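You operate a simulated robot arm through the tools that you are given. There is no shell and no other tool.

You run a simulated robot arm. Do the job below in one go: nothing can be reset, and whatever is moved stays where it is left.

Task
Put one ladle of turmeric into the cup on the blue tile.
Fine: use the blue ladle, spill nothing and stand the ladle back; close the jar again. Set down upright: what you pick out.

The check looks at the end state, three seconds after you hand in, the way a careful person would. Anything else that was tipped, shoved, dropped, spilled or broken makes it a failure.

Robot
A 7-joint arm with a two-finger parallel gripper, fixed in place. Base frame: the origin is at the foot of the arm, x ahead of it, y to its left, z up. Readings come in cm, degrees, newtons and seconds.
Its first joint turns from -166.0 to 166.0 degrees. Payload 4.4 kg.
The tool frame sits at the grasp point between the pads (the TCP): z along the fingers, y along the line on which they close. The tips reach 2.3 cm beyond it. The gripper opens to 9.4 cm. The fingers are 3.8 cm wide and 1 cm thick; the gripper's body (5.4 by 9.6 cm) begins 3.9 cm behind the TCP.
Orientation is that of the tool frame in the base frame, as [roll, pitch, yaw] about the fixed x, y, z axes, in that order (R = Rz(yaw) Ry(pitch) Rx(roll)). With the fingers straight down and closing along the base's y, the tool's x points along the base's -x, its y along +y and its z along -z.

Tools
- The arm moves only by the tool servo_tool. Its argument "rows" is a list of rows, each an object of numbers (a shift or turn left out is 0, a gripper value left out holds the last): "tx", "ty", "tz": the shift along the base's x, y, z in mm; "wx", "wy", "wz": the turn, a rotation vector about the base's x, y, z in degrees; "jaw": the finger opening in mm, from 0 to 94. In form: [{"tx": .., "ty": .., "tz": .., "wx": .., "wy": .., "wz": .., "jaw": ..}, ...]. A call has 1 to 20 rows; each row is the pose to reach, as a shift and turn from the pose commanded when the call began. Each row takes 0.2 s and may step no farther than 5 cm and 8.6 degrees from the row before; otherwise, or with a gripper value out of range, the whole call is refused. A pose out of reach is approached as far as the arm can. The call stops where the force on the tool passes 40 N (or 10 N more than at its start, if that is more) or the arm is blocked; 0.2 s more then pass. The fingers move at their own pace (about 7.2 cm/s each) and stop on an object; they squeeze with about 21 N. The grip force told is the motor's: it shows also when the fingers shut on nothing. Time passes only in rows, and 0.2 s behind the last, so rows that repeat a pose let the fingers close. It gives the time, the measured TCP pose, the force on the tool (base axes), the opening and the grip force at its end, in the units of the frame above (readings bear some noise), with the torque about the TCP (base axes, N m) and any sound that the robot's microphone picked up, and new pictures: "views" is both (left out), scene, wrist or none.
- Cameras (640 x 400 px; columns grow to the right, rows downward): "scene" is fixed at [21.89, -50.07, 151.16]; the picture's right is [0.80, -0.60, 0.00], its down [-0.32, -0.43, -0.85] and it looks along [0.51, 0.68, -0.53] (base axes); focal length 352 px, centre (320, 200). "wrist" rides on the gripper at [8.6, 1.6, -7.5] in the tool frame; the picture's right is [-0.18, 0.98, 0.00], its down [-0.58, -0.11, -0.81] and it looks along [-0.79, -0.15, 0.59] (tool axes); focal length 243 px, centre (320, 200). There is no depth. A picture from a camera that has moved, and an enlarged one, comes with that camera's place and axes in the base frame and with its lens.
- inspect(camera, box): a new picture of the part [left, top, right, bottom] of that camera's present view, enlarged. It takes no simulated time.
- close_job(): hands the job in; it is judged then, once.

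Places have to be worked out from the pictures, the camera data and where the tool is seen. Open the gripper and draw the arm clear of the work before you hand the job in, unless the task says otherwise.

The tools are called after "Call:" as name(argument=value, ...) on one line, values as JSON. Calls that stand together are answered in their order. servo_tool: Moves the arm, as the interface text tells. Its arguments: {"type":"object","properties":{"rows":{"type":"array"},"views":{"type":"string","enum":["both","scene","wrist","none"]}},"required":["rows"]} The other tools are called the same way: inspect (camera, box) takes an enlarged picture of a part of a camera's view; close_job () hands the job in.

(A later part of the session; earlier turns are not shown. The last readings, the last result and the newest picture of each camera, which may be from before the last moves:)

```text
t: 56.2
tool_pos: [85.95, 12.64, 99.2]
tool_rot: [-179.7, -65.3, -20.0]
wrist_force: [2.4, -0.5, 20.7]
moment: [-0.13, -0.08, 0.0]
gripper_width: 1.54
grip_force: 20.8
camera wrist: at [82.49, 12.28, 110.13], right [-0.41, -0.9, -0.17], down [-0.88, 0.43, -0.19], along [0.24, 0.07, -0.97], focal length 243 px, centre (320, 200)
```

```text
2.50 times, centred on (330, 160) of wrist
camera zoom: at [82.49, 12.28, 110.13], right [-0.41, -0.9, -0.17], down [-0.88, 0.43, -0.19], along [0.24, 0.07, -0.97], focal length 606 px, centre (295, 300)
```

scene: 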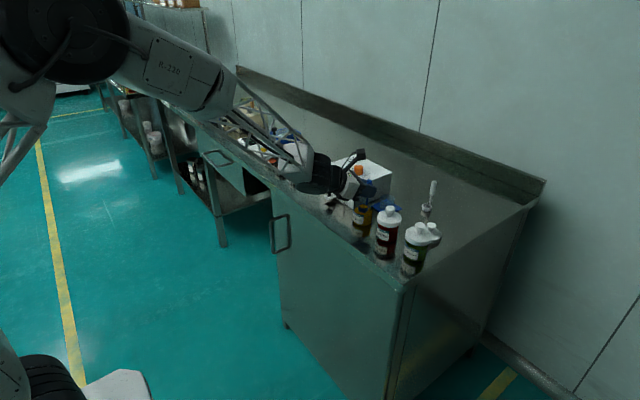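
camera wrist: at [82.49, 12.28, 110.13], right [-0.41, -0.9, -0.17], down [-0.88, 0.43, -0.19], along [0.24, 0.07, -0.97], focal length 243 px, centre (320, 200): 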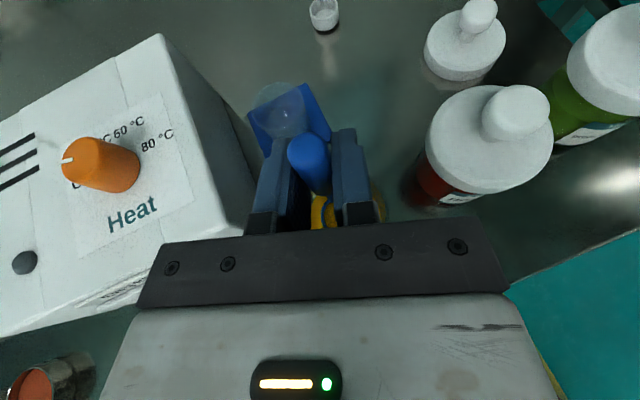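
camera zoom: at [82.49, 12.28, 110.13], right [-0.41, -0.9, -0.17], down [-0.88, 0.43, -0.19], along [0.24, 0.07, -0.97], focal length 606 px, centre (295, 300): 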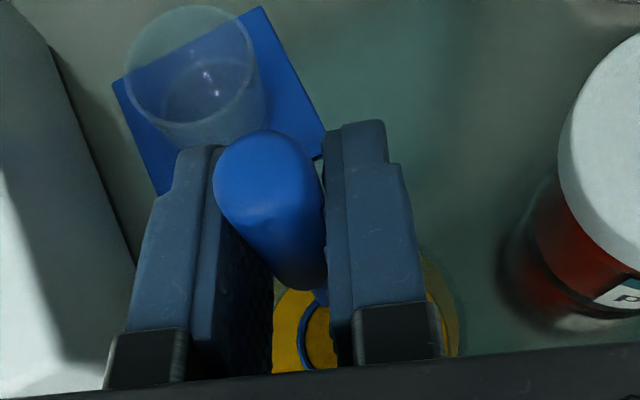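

Pressing on the powder gave 20 N and the handle slid up about 2 cm in the grip, but the bowl now shows turmeric in it. I'll zoom in before moving to check the fill and the tilt.

Call:
inspect(camera="scene", box=[355, 178, 380, 208])

Call:
inspect(camera="wrist", box=[290, 120, 380, 235])

```text
13.33 times, centred on (368, 193) of scene
camera zoom: at [21.89, -50.07, 151.16], right [0.8, -0.6, 0.0], down [-0.32, -0.43, -0.85], along [0.51, 0.68, -0.53], focal length 4693 px, centre (-313, 293)
```

zoom: 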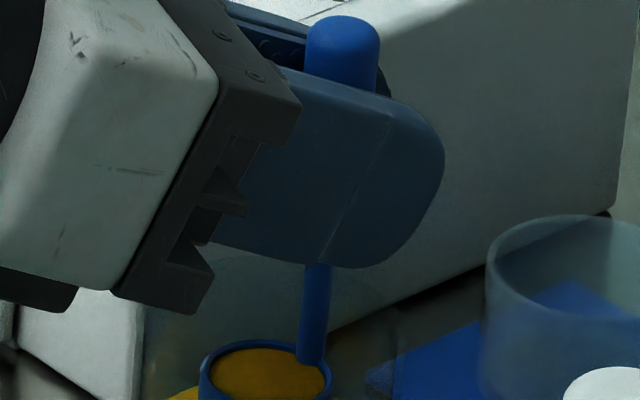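

```text
3.48 times, centred on (335, 178) of wrist
camera zoom: at [82.49, 12.28, 110.13], right [-0.41, -0.9, -0.17], down [-0.88, 0.43, -0.19], along [0.24, 0.07, -0.97], focal length 844 px, centre (268, 278)
```

zoom: 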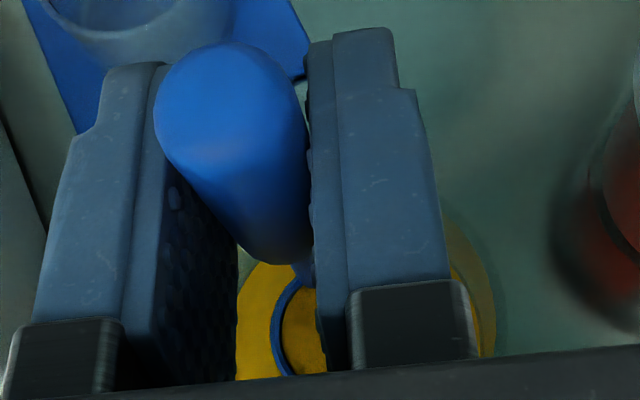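

The handle is still vertical and the bowl is full to just under the rim, resting on the powder surface, with the ladle now sitting about 2.1 cm higher in the grip. I'll lift it straight out slowly.

Call:
servo_tool(rows=[{"tz": 2}, {"tz": 4}, {"tz": 8}, {"tz": 14}, {"tz": 22}, {"tz": 32}, {"tz": 44}, {"tz": 56}, {"tz": 68}, {"tz": 80}, {"tz": 92}, {"tz": 102}, {"tz": 108}, {"tz": 110}, {"tz": 110}], views="both")

Call:
inspect(camera="scene", box=[345, 130, 395, 190])

Call:
inspect(camera="scene", box=[340, 180, 395, 245])

```text
t: 59.4
tool_pos: [85.97, 12.75, 110.1]
tool_rot: [-179.8, -65.2, -20.0]
wrist_force: [0.5, 0.0, -0.6]
moment: [0.02, -0.02, 0.03]
gripper_width: 1.54
grip_force: 21.4
camera wrist: at [82.35, 12.28, 121.14], right [-0.41, -0.9, -0.17], down [-0.88, 0.43, -0.19], along [0.24, 0.07, -0.97], focal length 243 px, centre (320, 200)
```

scene: 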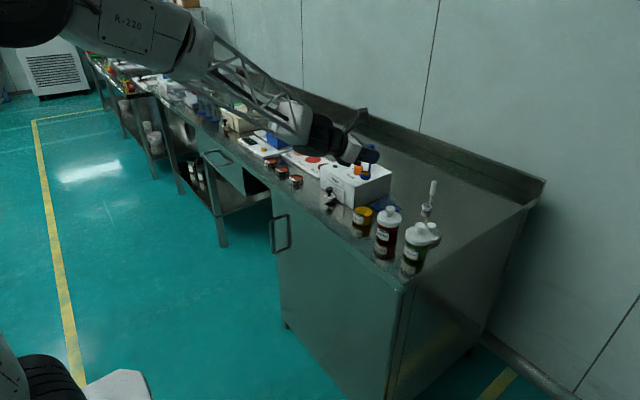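
wrist: 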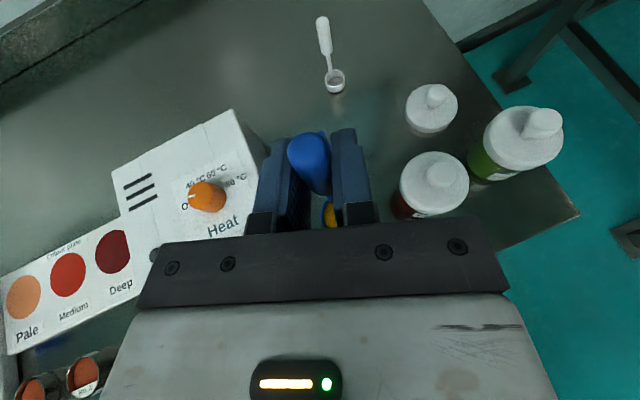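

```text
6.67 times, centred on (370, 160) of scene
camera zoom: at [21.89, -50.07, 151.16], right [0.8, -0.6, 0.0], down [-0.32, -0.43, -0.85], along [0.51, 0.68, -0.53], focal length 2347 px, centre (-13, 467)
```

zoom: 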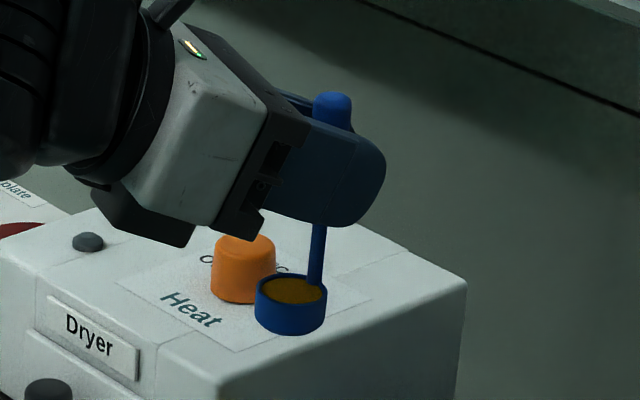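

```text
6.15 times, centred on (368, 212) of scene
camera zoom: at [21.89, -50.07, 151.16], right [0.8, -0.6, 0.0], down [-0.32, -0.43, -0.85], along [0.51, 0.68, -0.53], focal length 2166 px, centre (28, 123)
```

zoom: 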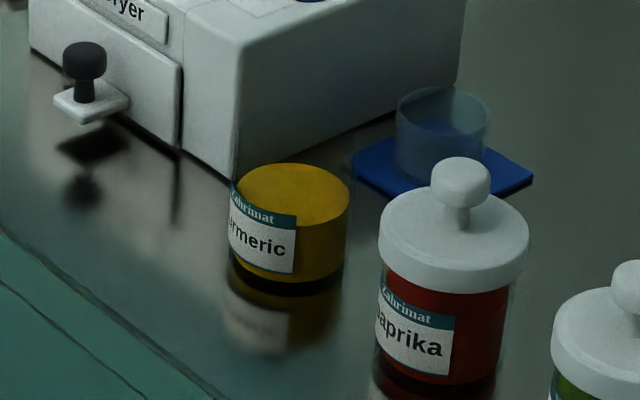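

The bowl is full and level, and nothing has spilled. I'll carry it upright over the cup (about (96.25, 13.45)) at height with smooth steps.

Call:
servo_tool(rows=[{"tx": 5}, {"tx": 15, "ty": 1}, {"tx": 30, "ty": 3}, {"tx": 48, "ty": 5}, {"tx": 66, "ty": 7}, {"tx": 84, "ty": 9}, {"tx": 99, "ty": 11}, {"tx": 108, "ty": 12}, {"tx": 112, "ty": 12}, {"tx": 112, "ty": 12}, {"tx": 112, "ty": 12}], views="both")

Call:
inspect(camera="scene", box=[350, 140, 420, 230])

Call:
inspect(camera="wrist", box=[260, 80, 400, 240])

```text
t: 61.8
tool_pos: [96.94, 13.85, 109.96]
tool_rot: [-180.0, -65.2, -20.1]
wrist_force: [0.1, 0.1, -0.5]
moment: [0.03, 0.01, -0.04]
gripper_width: 1.51
grip_force: 20.5
camera wrist: at [93.51, 13.43, 120.96], right [-0.41, -0.9, -0.17], down [-0.88, 0.43, -0.19], along [0.24, 0.07, -0.97], focal length 243 px, centre (320, 200)
```

scene: 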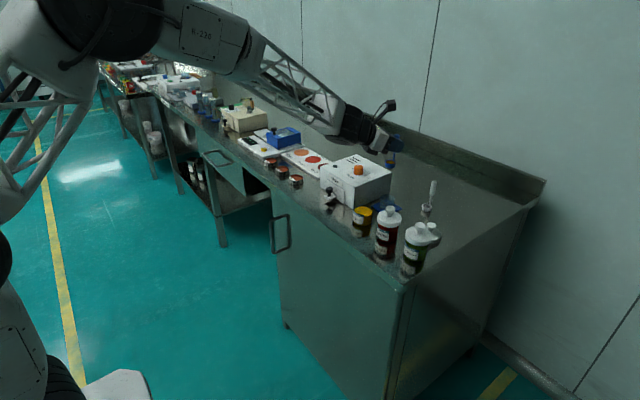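
wrist: 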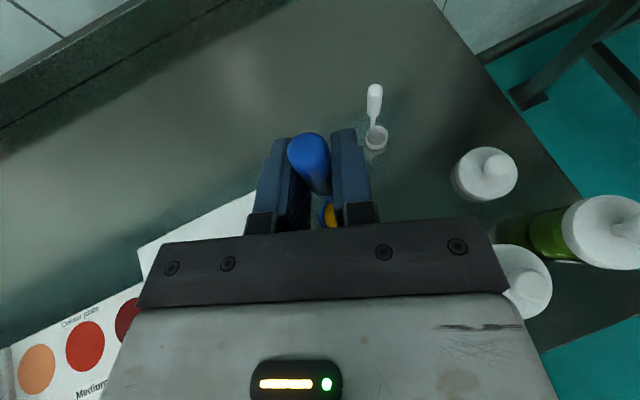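

```text
4.44 times, centred on (385, 185) of scene
camera zoom: at [21.89, -50.07, 151.16], right [0.8, -0.6, 0.0], down [-0.32, -0.43, -0.85], along [0.51, 0.68, -0.53], focal length 1564 px, centre (31, 267)
```

zoom: 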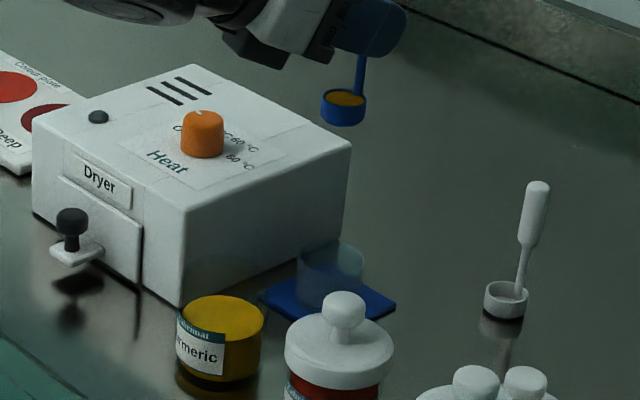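

```text
2.50 times, centred on (330, 160) of wrist
camera zoom: at [93.51, 13.43, 120.96], right [-0.41, -0.9, -0.17], down [-0.88, 0.43, -0.19], along [0.24, 0.07, -0.97], focal length 606 px, centre (295, 300)
```

zoom: 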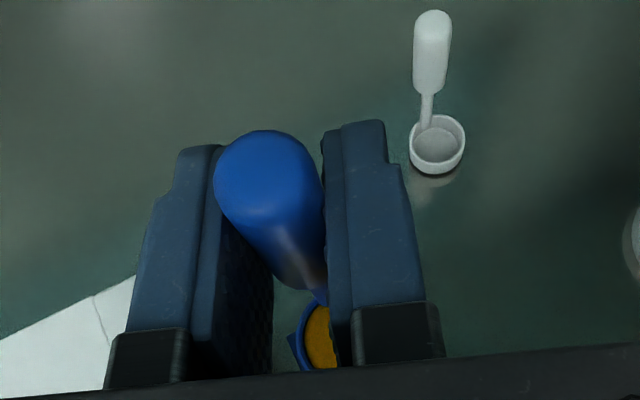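

The bowl's projection agrees with it being right above the cup. I'll zoom on the cup once more to confirm its centre before lowering.

Call:
inspect(camera="scene", box=[370, 180, 415, 220])

Call:
inspect(camera="scene", box=[380, 145, 410, 175])

```text
10.00 times, centred on (392, 200) of scene
camera zoom: at [21.89, -50.07, 151.16], right [0.8, -0.6, 0.0], down [-0.32, -0.43, -0.85], along [0.51, 0.68, -0.53], focal length 3520 px, centre (-405, 200)
```

zoom: 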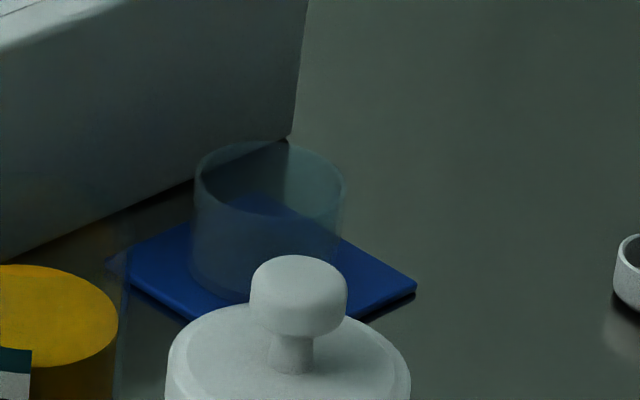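

```text
13.33 times, centred on (395, 160) of scene
camera zoom: at [21.89, -50.07, 151.16], right [0.8, -0.6, 0.0], down [-0.32, -0.43, -0.85], along [0.51, 0.68, -0.53], focal length 4693 px, centre (-680, 733)
```

zoom: 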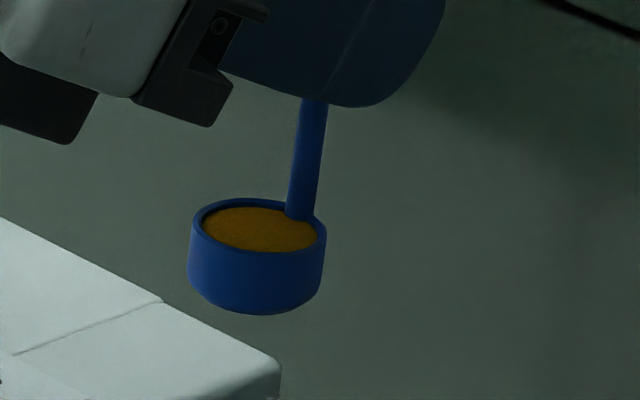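

The bowl centre is at about (96.3, 13.8) and the cup at about (96.45, 13.55). I'll nudge +2 mm in x and lower so the bowl bottom is about 2 cm above the cup rim.

Call:
servo_tool(rows=[{"tx": 2, "tz": -5}, {"tx": 2, "tz": -15}, {"tx": 2, "tz": -30}, {"tx": 2, "tz": -48}, {"tx": 2, "tz": -66}, {"tx": 2, "tz": -82}, {"tx": 2, "tz": -92}, {"tx": 2, "tz": -96}, {"tx": 2, "tz": -96}, {"tx": 2, "tz": -96}], views="both")

Call:
inspect(camera="scene", box=[350, 150, 430, 230])

```text
t: 64.0
tool_pos: [97.18, 13.78, 100.63]
tool_rot: [-179.9, -65.2, -20.0]
wrist_force: [0.1, -0.5, -0.3]
moment: [0.0, 0.01, -0.01]
gripper_width: 1.5
grip_force: 21.1
camera wrist: at [93.72, 13.43, 111.54], right [-0.41, -0.9, -0.17], down [-0.88, 0.43, -0.19], along [0.24, 0.07, -0.97], focal length 243 px, centre (320, 200)
```

scene: 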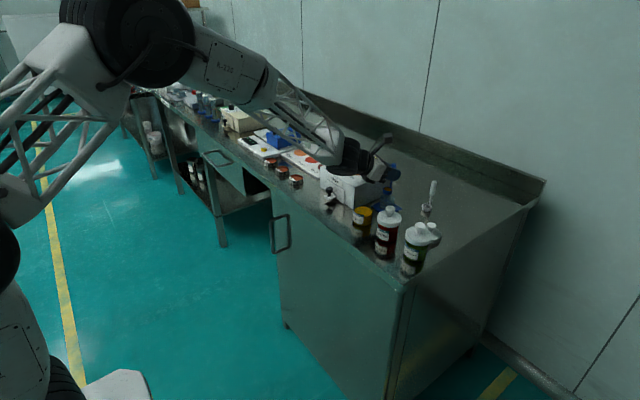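
wrist: 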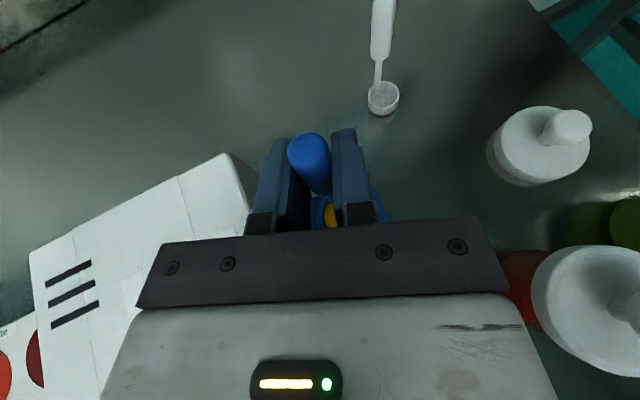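

```text
5.00 times, centred on (390, 190) of scene
camera zoom: at [21.89, -50.07, 151.16], right [0.8, -0.6, 0.0], down [-0.32, -0.43, -0.85], along [0.51, 0.68, -0.53], focal length 1760 px, centre (-30, 250)
```

zoom: 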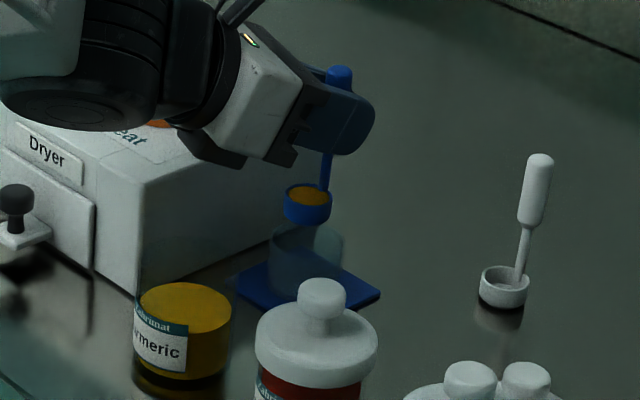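

The bowl hovers right over the cup and the arm is clear of the dryer. Triangulating the wrist joint also shows I'll need a different hand yaw (about −35°) when returning the ladle. Now I'll begin the pour, tilting to about 45° while keeping the bowl rim fixed over the cup.

Call:
servo_tool(rows=[{"tx": 1.9, "ty": -3.1, "tz": -0.5, "wx": 3.1, "wy": 2.17, "wz": -1.3}, {"tx": 3.8, "ty": -6.1, "tz": -1.2, "wx": 6.2, "wy": 4.34, "wz": -2.59}, {"tx": 5.5, "ty": -9.2, "tz": -2.2, "wx": 9.3, "wy": 6.52, "wz": -3.89}, {"tx": 7.1, "ty": -12.2, "tz": -3.3, "wx": 12.4, "wy": 8.69, "wz": -5.18}, {"tx": 8.7, "ty": -15.2, "tz": -4.7, "wx": 15.5, "wy": 10.86, "wz": -6.48}, {"tx": 10.1, "ty": -18.1, "tz": -6.4, "wx": 18.6, "wy": 13.03, "wz": -7.78}, {"tx": 11.3, "ty": -21.0, "tz": -8.2, "wx": 21.7, "wy": 15.2, "wz": -9.07}, {"tx": 12.4, "ty": -23.8, "tz": -10.2, "wx": 24.8, "wy": 17.38, "wz": -10.37}, {"tx": 13.4, "ty": -26.6, "tz": -12.4, "wx": 27.9, "wy": 19.55, "wz": -11.66}, {"tx": 14.2, "ty": -29.2, "tz": -14.8, "wx": 31.0, "wy": 21.72, "wz": -12.96}, {"tx": 14.9, "ty": -31.7, "tz": -17.4, "wx": 34.1, "wy": 23.89, "wz": -14.26}, {"tx": 15.4, "ty": -34.0, "tz": -20.1, "wx": 37.2, "wy": 26.06, "wz": -15.55}, {"tx": 15.4, "ty": -34.0, "tz": -20.1, "wx": 37.2, "wy": 26.06, "wz": -15.55}], views="both")

Call:
inspect(camera="scene", box=[360, 150, 430, 220])

Call:
inspect(camera="wrist", box=[240, 60, 420, 240])

```text
t: 66.8
tool_pos: [98.73, 10.52, 98.56]
tool_rot: [-159.7, -21.9, -51.5]
wrist_force: [-0.4, 0.4, -0.3]
moment: [-0.02, 0.01, -0.01]
gripper_width: 1.52
grip_force: 20.8
camera wrist: at [99.11, 3.51, 107.67], right [-0.75, -0.54, -0.39], down [-0.66, 0.54, 0.52], along [-0.07, 0.64, -0.76], focal length 243 px, centre (320, 200)
```

scene: 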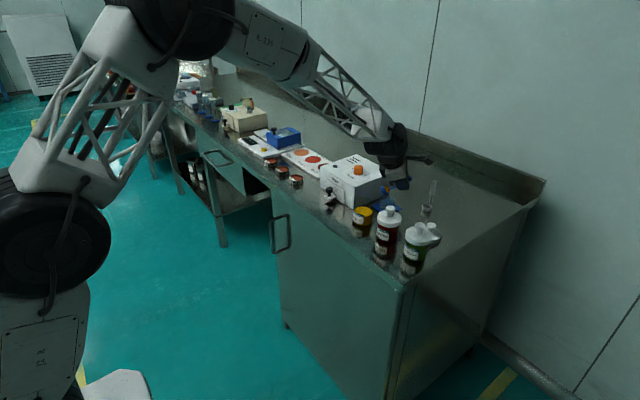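
wrist: 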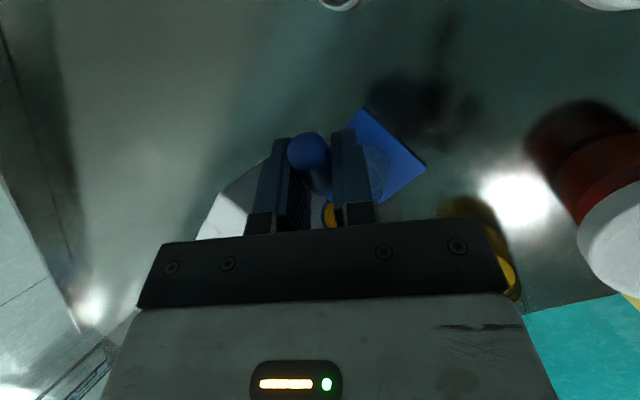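

```text
5.71 times, centred on (395, 185) of scene
camera zoom: at [21.89, -50.07, 151.16], right [0.8, -0.6, 0.0], down [-0.32, -0.43, -0.85], along [0.51, 0.68, -0.53], focal length 2011 px, centre (-109, 286)
```

zoom: 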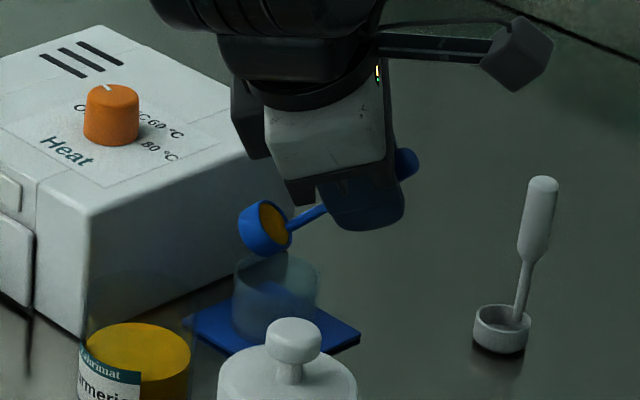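

```text
2.22 times, centred on (330, 150) of wrist
camera zoom: at [99.11, 3.51, 107.67], right [-0.75, -0.54, -0.39], down [-0.66, 0.54, 0.52], along [-0.07, 0.64, -0.76], focal length 539 px, centre (298, 311)
```

zoom: 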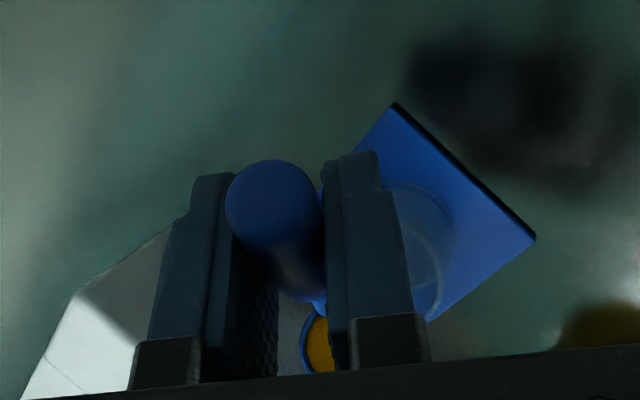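

At 45° the powder is still held and the lip stays over the cup. I'll continue tilting to about 67° with the rim fixed in place.

Call:
servo_tool(rows=[{"tx": 0.4, "ty": -2.2, "tz": -2.9, "wx": 3.1, "wy": 2.17, "wz": -1.3}, {"tx": 0.6, "ty": -4.3, "tz": -5.8, "wx": 6.2, "wy": 4.34, "wz": -2.59}, {"tx": 0.6, "ty": -6.2, "tz": -8.9, "wx": 9.3, "wy": 6.52, "wz": -3.89}, {"tx": 0.5, "ty": -8.0, "tz": -12.1, "wx": 12.4, "wy": 8.69, "wz": -5.18}, {"tx": 0.2, "ty": -9.5, "tz": -15.4, "wx": 15.5, "wy": 10.86, "wz": -6.48}, {"tx": -0.2, "ty": -10.9, "tz": -18.8, "wx": 18.6, "wy": 13.03, "wz": -7.78}, {"tx": -0.2, "ty": -10.9, "tz": -18.8, "wx": 18.6, "wy": 13.03, "wz": -7.78}], views="both")

Call:
inspect(camera="scene", box=[360, 150, 430, 220])

```text
t: 68.4
tool_pos: [98.87, 9.36, 96.62]
tool_rot: [-159.7, 0.8, -59.2]
wrist_force: [-0.1, 0.5, -0.8]
moment: [-0.02, -0.03, 0.0]
gripper_width: 1.49
grip_force: 21.4
camera wrist: at [99.81, -0.17, 102.95], right [-0.89, -0.31, -0.34], down [-0.44, 0.4, 0.8], along [-0.11, 0.86, -0.49], focal length 243 px, centre (320, 200)
```

scene: 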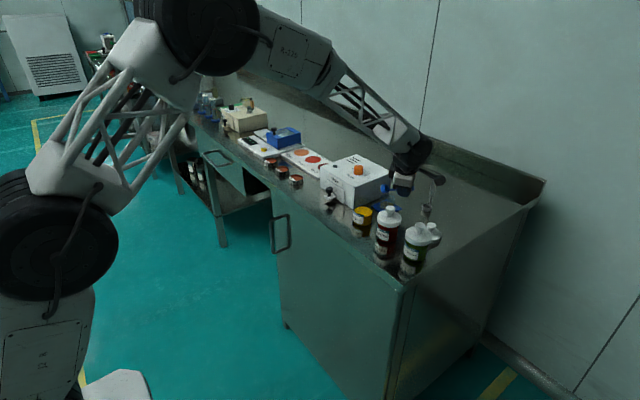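
wrist: 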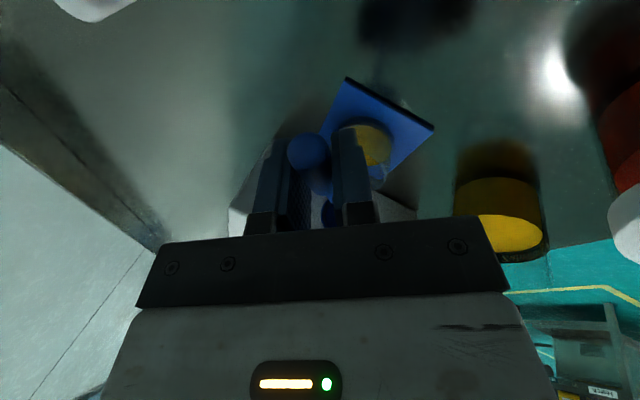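

```text
5.71 times, centred on (395, 185) of scene
camera zoom: at [21.89, -50.07, 151.16], right [0.8, -0.6, 0.0], down [-0.32, -0.43, -0.85], along [0.51, 0.68, -0.53], focal length 2011 px, centre (-109, 286)
```

zoom: 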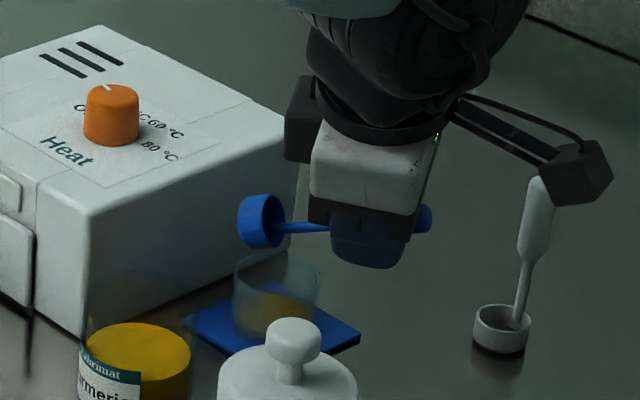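

The bowl emptied and the cup now shows turmeric. I'll zoom in to check for spills and residue.

Call:
inspect(camera="scene", box=[375, 178, 415, 215])

Call:
inspect(camera="scene", box=[398, 165, 440, 205])

Call:
inspect(camera="wrist", box=[270, 70, 450, 240])

```text
10.81 times, centred on (395, 196) of scene
camera zoom: at [21.89, -50.07, 151.16], right [0.8, -0.6, 0.0], down [-0.32, -0.43, -0.85], along [0.51, 0.68, -0.53], focal length 3805 px, centre (-491, 238)
```

zoom: 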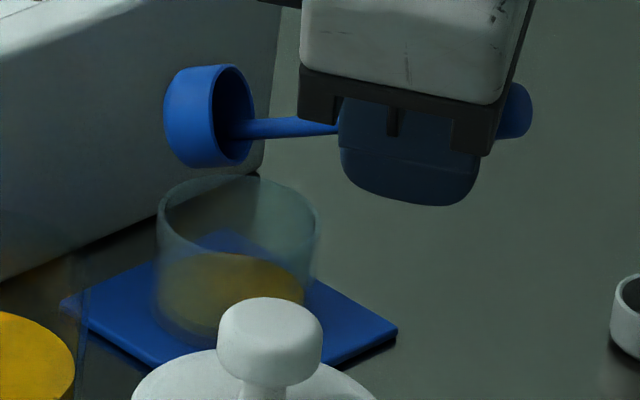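

```text
10.00 times, centred on (419, 185) of scene
camera zoom: at [21.89, -50.07, 151.16], right [0.8, -0.6, 0.0], down [-0.32, -0.43, -0.85], along [0.51, 0.68, -0.53], focal length 3520 px, centre (-670, 350)
```

zoom: 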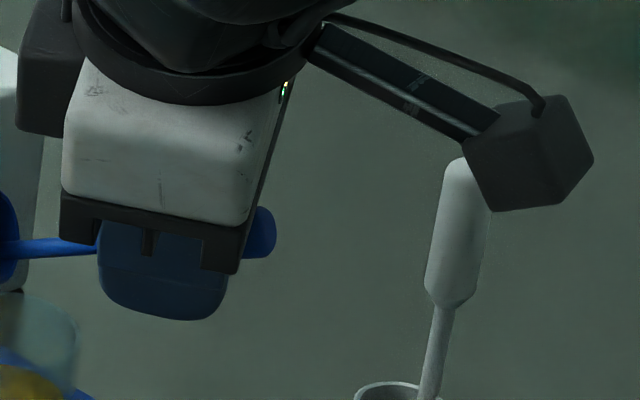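

```text
2.35 times, centred on (360, 155) of wrist
camera zoom: at [99.81, -0.17, 102.95], right [-0.89, -0.31, -0.34], down [-0.44, 0.4, 0.8], along [-0.11, 0.86, -0.49], focal length 571 px, centre (226, 306)
```

zoom: 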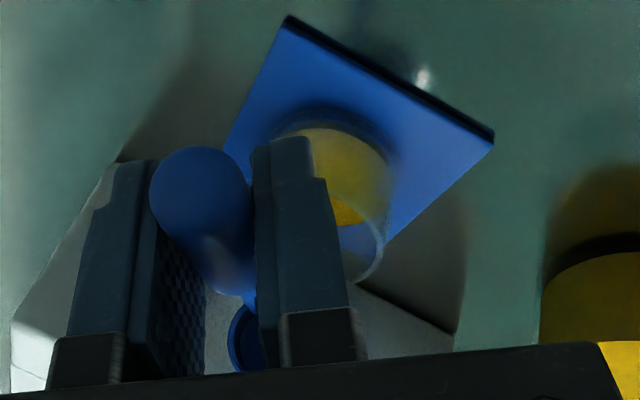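

The cup holds the turmeric, the bowl is empty and the tile is clean. I'll rotate the ladle back upright along the same path and then lift it clear.

Call:
servo_tool(rows=[{"tx": 0.7, "ty": 2.9, "tz": 6.6, "wx": -6.2, "wy": -4.34, "wz": 2.59}, {"tx": 0.8, "ty": 6.6, "tz": 12.9, "wx": -12.4, "wy": -8.69, "wz": 5.18}, {"tx": 0.2, "ty": 10.9, "tz": 18.8, "wx": -18.6, "wy": -13.03, "wz": 7.78}, {"tx": -1, "ty": 15.8, "tz": 24, "wx": -24.8, "wy": -17.38, "wz": 10.37}, {"tx": -2.8, "ty": 21.1, "tz": 28.7, "wx": -31.0, "wy": -21.72, "wz": 12.96}, {"tx": -5.2, "ty": 26.8, "tz": 32.5, "wx": -37.2, "wy": -26.06, "wz": 15.55}, {"tx": -8.1, "ty": 32.7, "tz": 35.5, "wx": -43.4, "wy": -30.41, "wz": 18.14}, {"tx": -11.4, "ty": 38.8, "tz": 37.7, "wx": -49.6, "wy": -34.75, "wz": 20.74}, {"tx": -15.2, "ty": 44.9, "tz": 38.9, "wx": -55.8, "wy": -39.1, "wz": 23.33}, {"tx": -15.2, "ty": 44.9, "tz": 60, "wx": -55.8, "wy": -39.1, "wz": 23.33}, {"tx": -15.2, "ty": 44.9, "tz": 95, "wx": -55.8, "wy": -39.1, "wz": 23.33}, {"tx": -15.2, "ty": 44.9, "tz": 135, "wx": -55.8, "wy": -39.1, "wz": 23.33}, {"tx": -15.2, "ty": 44.9, "tz": 170, "wx": -55.8, "wy": -39.1, "wz": 23.33}, {"tx": -15.2, "ty": 44.9, "tz": 170, "wx": -55.8, "wy": -39.1, "wz": 23.33}], views="both")

Call:
inspect(camera="scene", box=[330, 150, 450, 250])

```text
t: 71.4
tool_pos: [97.26, 13.82, 113.57]
tool_rot: [-179.9, -65.2, -19.9]
wrist_force: [0.4, -0.2, -0.8]
moment: [0.01, -0.03, 0.01]
gripper_width: 1.51
grip_force: 20.9
camera wrist: at [93.82, 13.43, 124.58], right [-0.41, -0.9, -0.17], down [-0.88, 0.43, -0.19], along [0.24, 0.07, -0.97], focal length 243 px, centre (320, 200)
```

scene: 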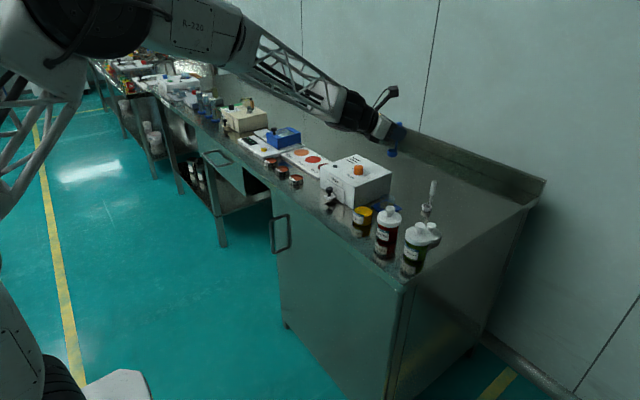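
wrist: 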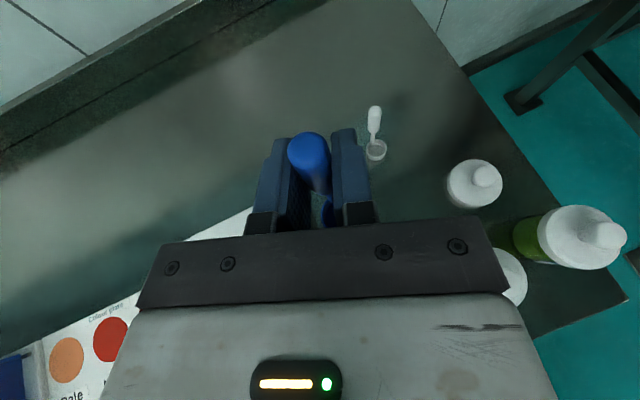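

```text
4.00 times, centred on (390, 200) of scene
camera zoom: at [21.89, -50.07, 151.16], right [0.8, -0.6, 0.0], down [-0.32, -0.43, -0.85], along [0.51, 0.68, -0.53], focal length 1408 px, centre (40, 200)
```

zoom: 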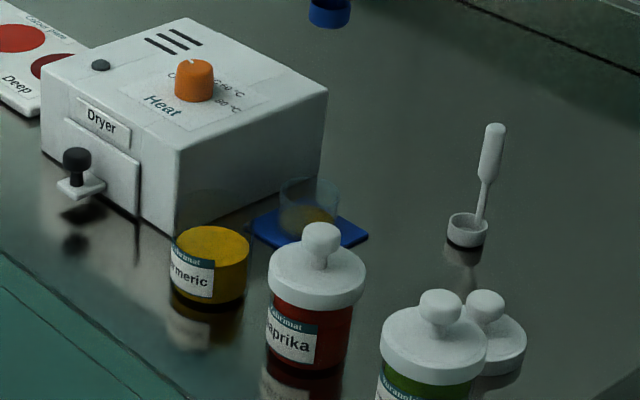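

Everything looks clean. Because the ladle sits 2.1 cm higher in the grip, returning it directly would bring the wrist joint close to the paprika knob. I'll set it down on clear bench near (100.5, 5.5) first to regrip at the original height.

Call:
servo_tool(rows=[{"tx": 10, "ty": -20}, {"tx": 20, "ty": -50}, {"tx": 31, "ty": -82}, {"tx": 31, "ty": -82, "tz": -40}, {"tx": 31, "ty": -82, "tz": -80}, {"tx": 31, "ty": -82, "tz": -110}, {"tx": 31, "ty": -82, "tz": -110}], views="both")

Call:
inspect(camera="scene", box=[350, 150, 450, 240])

```text
t: 73.0
tool_pos: [100.26, 5.94, 102.78]
tool_rot: [-179.8, -65.3, -19.9]
wrist_force: [0.9, -0.2, -1.0]
moment: [-0.01, -0.01, -0.02]
gripper_width: 1.53
grip_force: 20.5
camera wrist: at [96.79, 5.49, 113.69], right [-0.41, -0.9, -0.17], down [-0.88, 0.43, -0.19], along [0.24, 0.07, -0.97], focal length 243 px, centre (320, 200)
```

scene: 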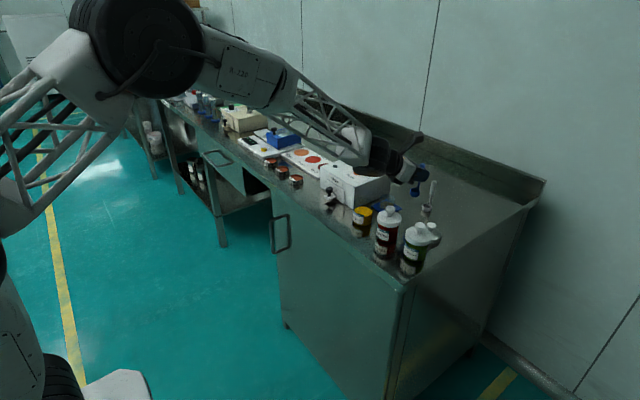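
wrist: 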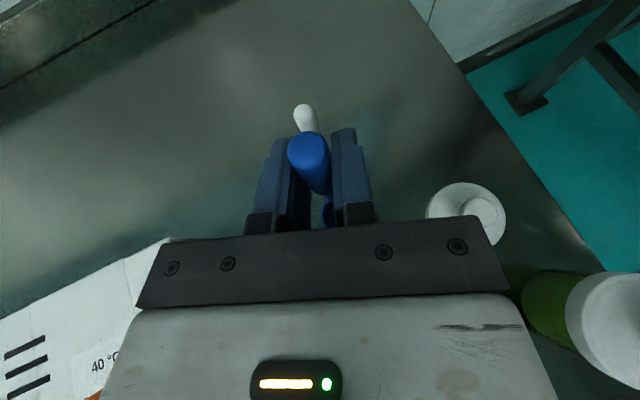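

```text
4.44 times, centred on (400, 195) of scene
camera zoom: at [21.89, -50.07, 151.16], right [0.8, -0.6, 0.0], down [-0.32, -0.43, -0.85], along [0.51, 0.68, -0.53], focal length 1564 px, centre (-36, 222)
```

zoom: 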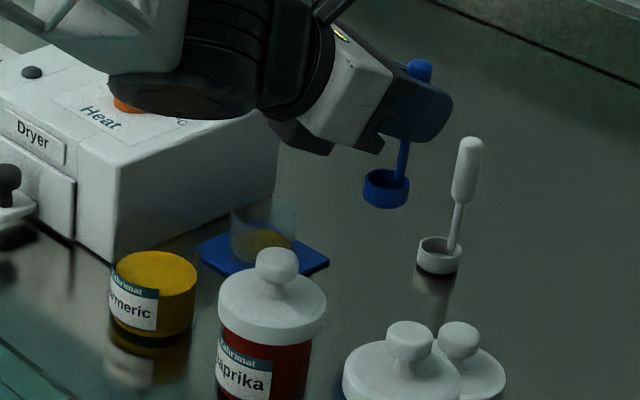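

The wrist joint stays about 2 cm above everything at this spot. I'll lower the ladle to just above the bench.

Call:
servo_tool(rows=[{"tz": -20}, {"tz": -40}, {"tz": -55}, {"tz": -64}, {"tz": -66}, {"tz": -66}], views="both")

Call:
inspect(camera="scene", box=[340, 160, 450, 240])

Call:
inspect(camera="scene", box=[395, 180, 430, 225])

```text
t: 74.4
tool_pos: [100.26, 5.69, 95.94]
tool_rot: [-179.8, -65.2, -20.0]
wrist_force: [-0.2, 0.6, -1.3]
moment: [-0.01, 0.02, -0.01]
gripper_width: 1.53
grip_force: 21.0
camera wrist: at [96.78, 5.31, 106.89], right [-0.41, -0.9, -0.17], down [-0.88, 0.43, -0.19], along [0.24, 0.07, -0.97], focal length 243 px, centre (320, 200)
```

scene: 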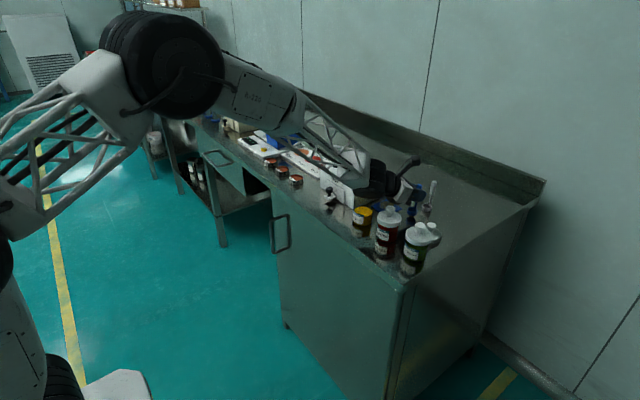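
wrist: 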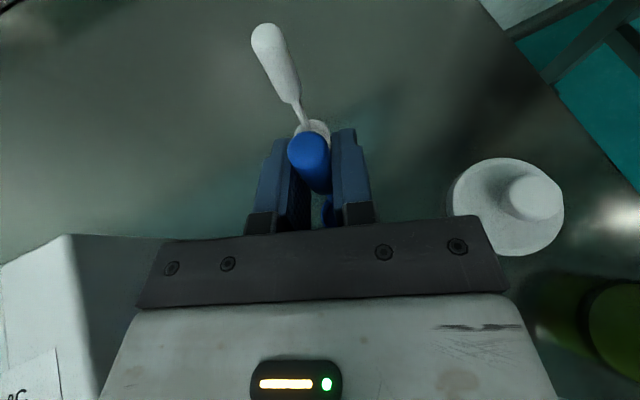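

```text
5.00 times, centred on (395, 200) of scene
camera zoom: at [21.89, -50.07, 151.16], right [0.8, -0.6, 0.0], down [-0.32, -0.43, -0.85], along [0.51, 0.68, -0.53], focal length 1760 px, centre (-55, 200)
```

zoom: 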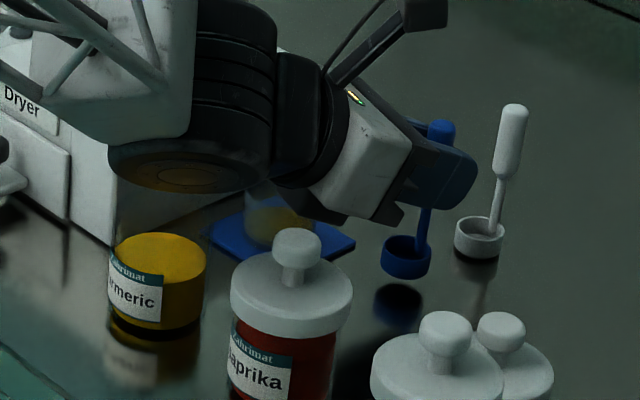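

```text
8.89 times, centred on (412, 202) of scene
camera zoom: at [21.89, -50.07, 151.16], right [0.8, -0.6, 0.0], down [-0.32, -0.43, -0.85], along [0.51, 0.68, -0.53], focal length 3129 px, centre (-502, 178)
```

zoom: 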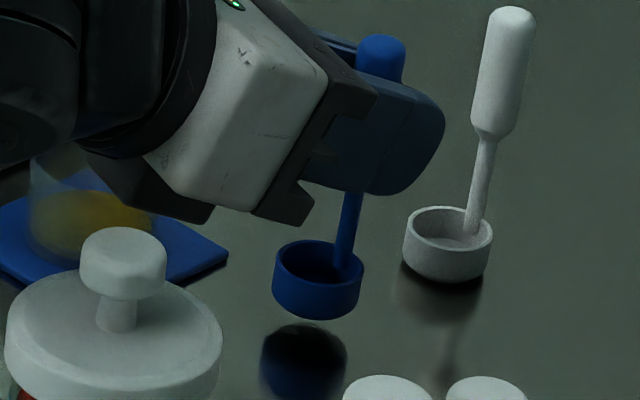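

The bowl and its reflection show under 1 cm remaining. I'll lower in small steps, watching the force.

Call:
servo_tool(rows=[{"tz": -2}, {"tz": -4}, {"tz": -5}, {"tz": -5}], views="none")

Call:
servo_tool(rows=[{"tz": -1}, {"tz": -2}, {"tz": -2}], views="scene")

Call:
inspect(camera="scene", box=[395, 180, 430, 225])

```text
t: 75.4
tool_pos: [100.22, 5.66, 95.46]
tool_rot: [-179.8, -65.2, -19.9]
wrist_force: [-0.8, -0.5, -0.8]
moment: [-0.01, 0.04, 0.01]
gripper_width: 1.53
grip_force: 20.8
```

```text
t: 76.2
tool_pos: [100.28, 5.67, 95.36]
tool_rot: [-179.8, -65.1, -19.8]
wrist_force: [-0.7, -0.2, -0.7]
moment: [0.05, -0.02, 0.02]
gripper_width: 1.5
grip_force: 21.1
```

scene: 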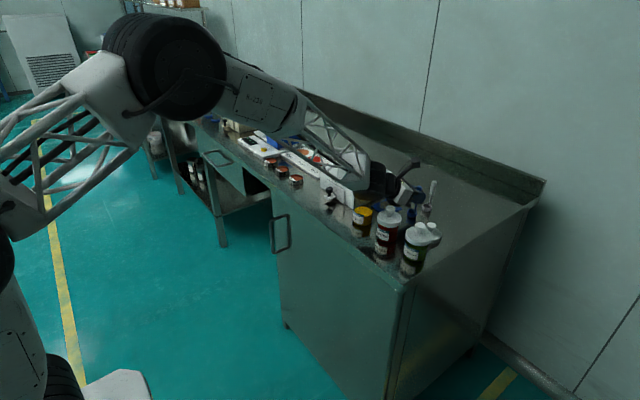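

```text
8.89 times, centred on (412, 202) of scene
camera zoom: at [21.89, -50.07, 151.16], right [0.8, -0.6, 0.0], down [-0.32, -0.43, -0.85], along [0.51, 0.68, -0.53], focal length 3129 px, centre (-502, 178)
```

zoom: 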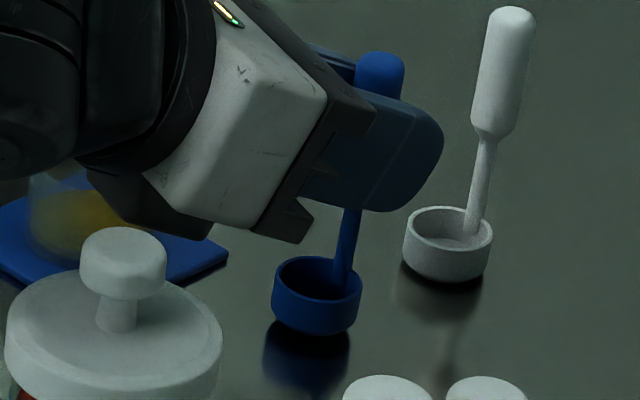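

Nearly touching now. I'll take millimetre steps to find contact.

Call:
servo_tool(rows=[{"tz": -0.5}, {"tz": -1}, {"tz": -1}], views="none")

Call:
servo_tool(rows=[{"tz": -0.5}, {"tz": -1}, {"tz": -1}], views="none")

Call:
servo_tool(rows=[{"tz": -0.5}, {"tz": -1}, {"tz": -1}], views="none")

Call:
inspect(camera="scene", box=[395, 180, 430, 225])

```text
t: 77.0
tool_pos: [100.24, 5.61, 95.31]
tool_rot: [-179.9, -65.1, -20.0]
wrist_force: [-0.2, 1.6, -1.7]
moment: [0.03, -0.04, 0.0]
gripper_width: 1.49
grip_force: 21.3
```

```text
t: 77.8
tool_pos: [100.19, 5.53, 95.17]
tool_rot: [-179.8, -65.2, -20.0]
wrist_force: [0.5, -0.5, -0.8]
moment: [-0.01, -0.03, -0.01]
gripper_width: 1.51
grip_force: 20.9
```

```text
t: 78.6
tool_pos: [100.28, 5.51, 95.22]
tool_rot: [-179.8, -65.2, -20.0]
wrist_force: [0.3, 0.3, -1.4]
moment: [-0.02, -0.01, -0.01]
gripper_width: 1.51
grip_force: 21.1
```

```text
8.89 times, centred on (412, 202) of scene
camera zoom: at [21.89, -50.07, 151.16], right [0.8, -0.6, 0.0], down [-0.32, -0.43, -0.85], along [0.51, 0.68, -0.53], focal length 3129 px, centre (-502, 178)
```

zoom: 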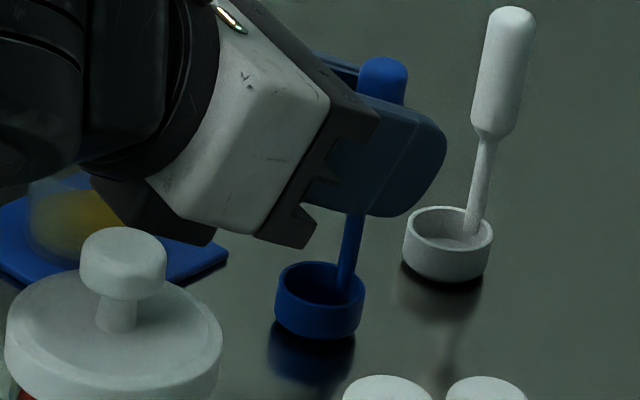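

There's no contact force yet. Continuing down by millimetres.

Call:
servo_tool(rows=[{"tz": -0.5}, {"tz": -1}, {"tz": -1}], views="none")

Call:
servo_tool(rows=[{"tz": -0.5}, {"tz": -1}, {"tz": -1}], views="none")

Call:
servo_tool(rows=[{"tz": -0.5}, {"tz": -1}, {"tz": -1}], views="none")

Call:
inspect(camera="scene", box=[400, 200, 425, 225])

```text
t: 79.4
tool_pos: [100.3, 5.62, 95.04]
tool_rot: [-179.9, -65.3, -20.1]
wrist_force: [1.2, -1.0, 5.3]
moment: [-0.13, -0.11, 0.06]
gripper_width: 1.54
grip_force: 20.7
```

```text
t: 80.2
tool_pos: [100.31, 5.63, 95.1]
tool_rot: [-179.9, -65.3, -20.1]
wrist_force: [-0.2, 2.3, 17.3]
moment: [0.02, -0.03, 0.02]
gripper_width: 1.48
grip_force: 21.6
```

```text
t: 81.0
tool_pos: [100.41, 5.61, 94.98]
tool_rot: [-179.8, -65.3, -20.0]
wrist_force: [1.9, 1.4, 20.0]
moment: [-0.02, -0.15, -0.01]
gripper_width: 1.52
grip_force: 21.0
```

```text
16.00 times, centred on (412, 212) of scene
camera zoom: at [21.89, -50.07, 151.16], right [0.8, -0.6, 0.0], down [-0.32, -0.43, -0.85], along [0.51, 0.68, -0.53], focal length 5632 px, centre (-1160, 0)
```

zoom: 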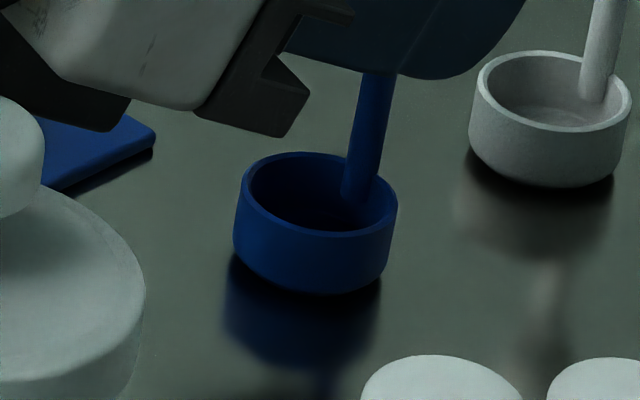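

The ladle is resting on the bench with 20 N. I'll relieve the pressure by 1 mm, open the fingers gently, and check that it stands on its own.

Call:
servo_tool(rows=[{"tz": 1}, {"tz": 1}, {"tz": 1, "jaw": 18}, {"tz": 1, "jaw": 22}, {"tz": 1, "jaw": 28}, {"tz": 1, "jaw": 34}, {"tz": 1, "jaw": 34}, {"tz": 1, "jaw": 34}], views="both")

Call:
inspect(camera="scene", box=[395, 180, 430, 225])

Call:
inspect(camera="wrist", box=[240, 100, 400, 230])

```text
t: 82.8
tool_pos: [100.27, 5.62, 95.06]
tool_rot: [-179.9, -65.1, -20.0]
wrist_force: [-0.4, -0.3, 0.1]
moment: [0.0, 0.0, -0.03]
gripper_width: 3.41
grip_force: 0.0
camera wrist: at [96.85, 5.24, 105.85], right [-0.41, -0.9, -0.17], down [-0.88, 0.43, -0.19], along [0.24, 0.07, -0.97], focal length 243 px, centre (320, 200)
```

scene: 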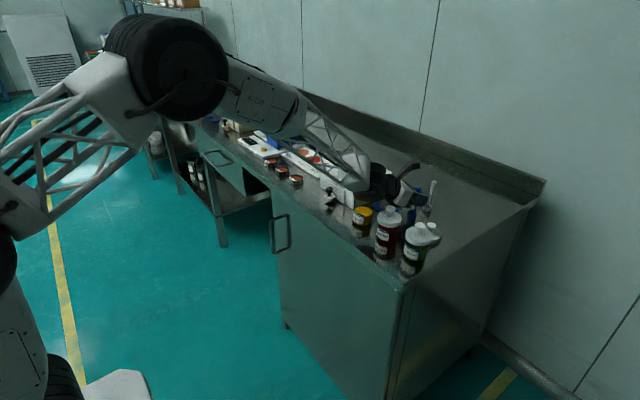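
wrist: 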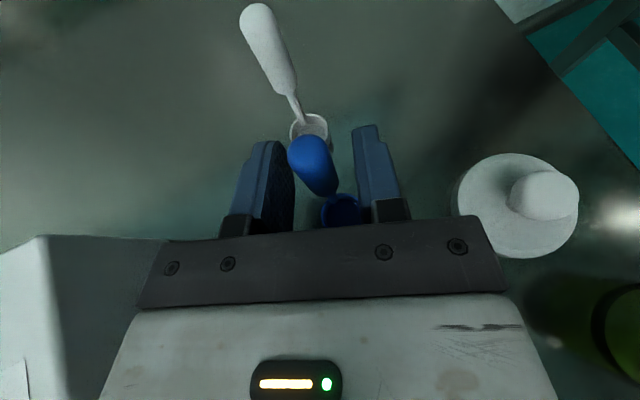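

```text
8.89 times, centred on (412, 202) of scene
camera zoom: at [21.89, -50.07, 151.16], right [0.8, -0.6, 0.0], down [-0.32, -0.43, -0.85], along [0.51, 0.68, -0.53], focal length 3129 px, centre (-502, 178)
```

zoom: 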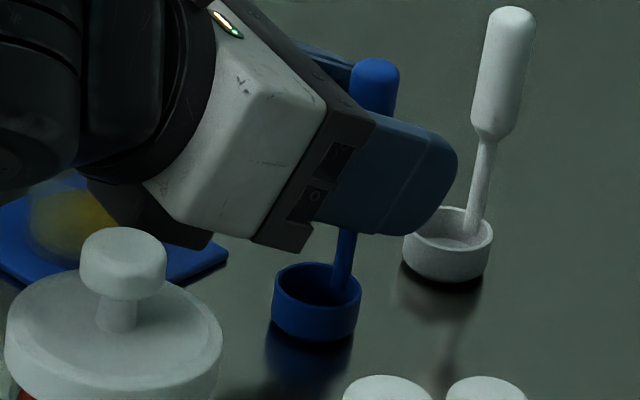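

```text
3.08 times, centred on (320, 165) of wrist
camera zoom: at [96.85, 5.24, 105.85], right [-0.41, -0.9, -0.17], down [-0.88, 0.43, -0.19], along [0.24, 0.07, -0.97], focal length 746 px, centre (320, 308)
```

zoom: 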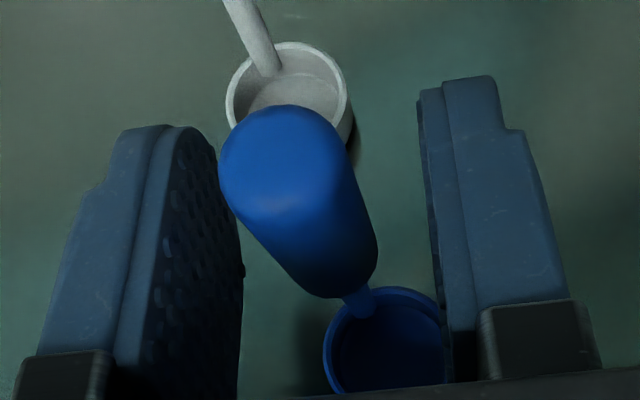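

The ladle stands upright with its handle centred between the pads. I'll raise the hand 2.15 cm and regrip at the original height.

Call:
servo_tool(rows=[{"tz": 8}, {"tz": 16}, {"tz": 21.5}, {"tz": 21.5}, {"tz": 21.5, "jaw": 26}, {"tz": 21.5, "jaw": 20}, {"tz": 21.5, "jaw": 15}, {"tz": 21.5, "jaw": 10}, {"tz": 21.5, "jaw": 8}, {"tz": 21.5, "jaw": 8}, {"tz": 21.5, "jaw": 8}], views="both")

Call:
inspect(camera="scene", box=[395, 180, 430, 225])

Call:
inspect(camera="wrist", box=[240, 100, 400, 230])

```text
t: 85.2
tool_pos: [100.41, 5.58, 96.89]
tool_rot: [-179.9, -65.2, -20.0]
wrist_force: [0.3, -0.4, -0.2]
moment: [0.01, -0.08, 0.01]
gripper_width: 1.52
grip_force: 21.1
camera wrist: at [96.84, 5.23, 107.9], right [-0.41, -0.9, -0.17], down [-0.88, 0.43, -0.19], along [0.24, 0.07, -0.97], focal length 243 px, centre (320, 200)
```

scene: 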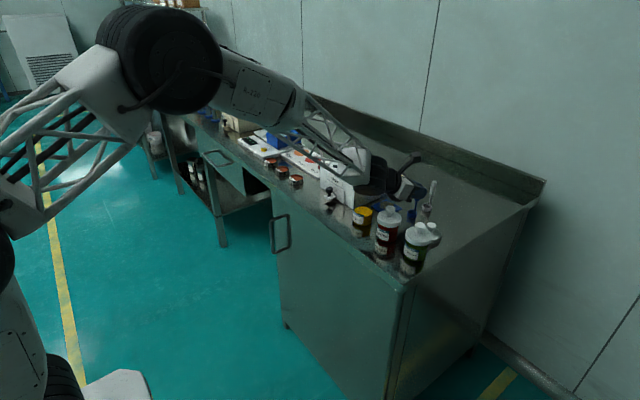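
wrist: 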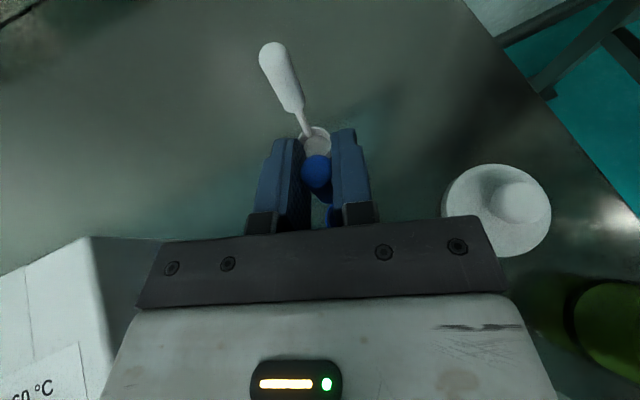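

```text
8.89 times, centred on (412, 202) of scene
camera zoom: at [21.89, -50.07, 151.16], right [0.8, -0.6, 0.0], down [-0.32, -0.43, -0.85], along [0.51, 0.68, -0.53], focal length 3129 px, centre (-502, 178)
```

zoom: 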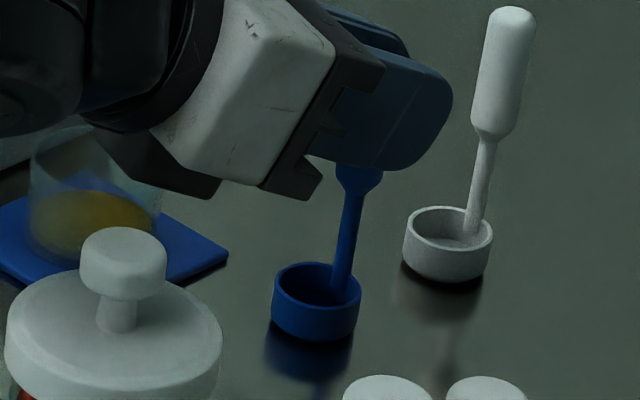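

```text
3.08 times, centred on (320, 165) of wrist
camera zoom: at [96.84, 5.23, 107.9], right [-0.41, -0.9, -0.17], down [-0.88, 0.43, -0.19], along [0.24, 0.07, -0.97], focal length 746 px, centre (320, 308)
```

zoom: 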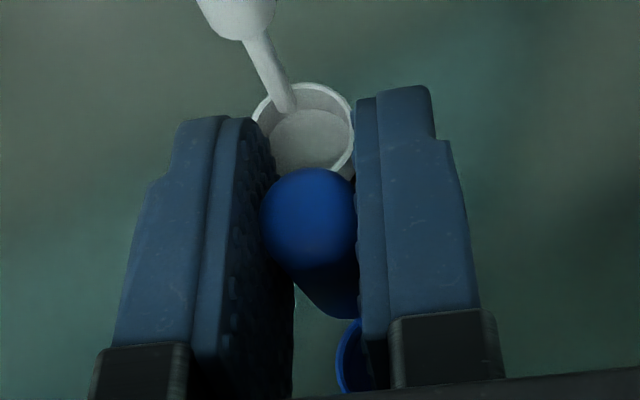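

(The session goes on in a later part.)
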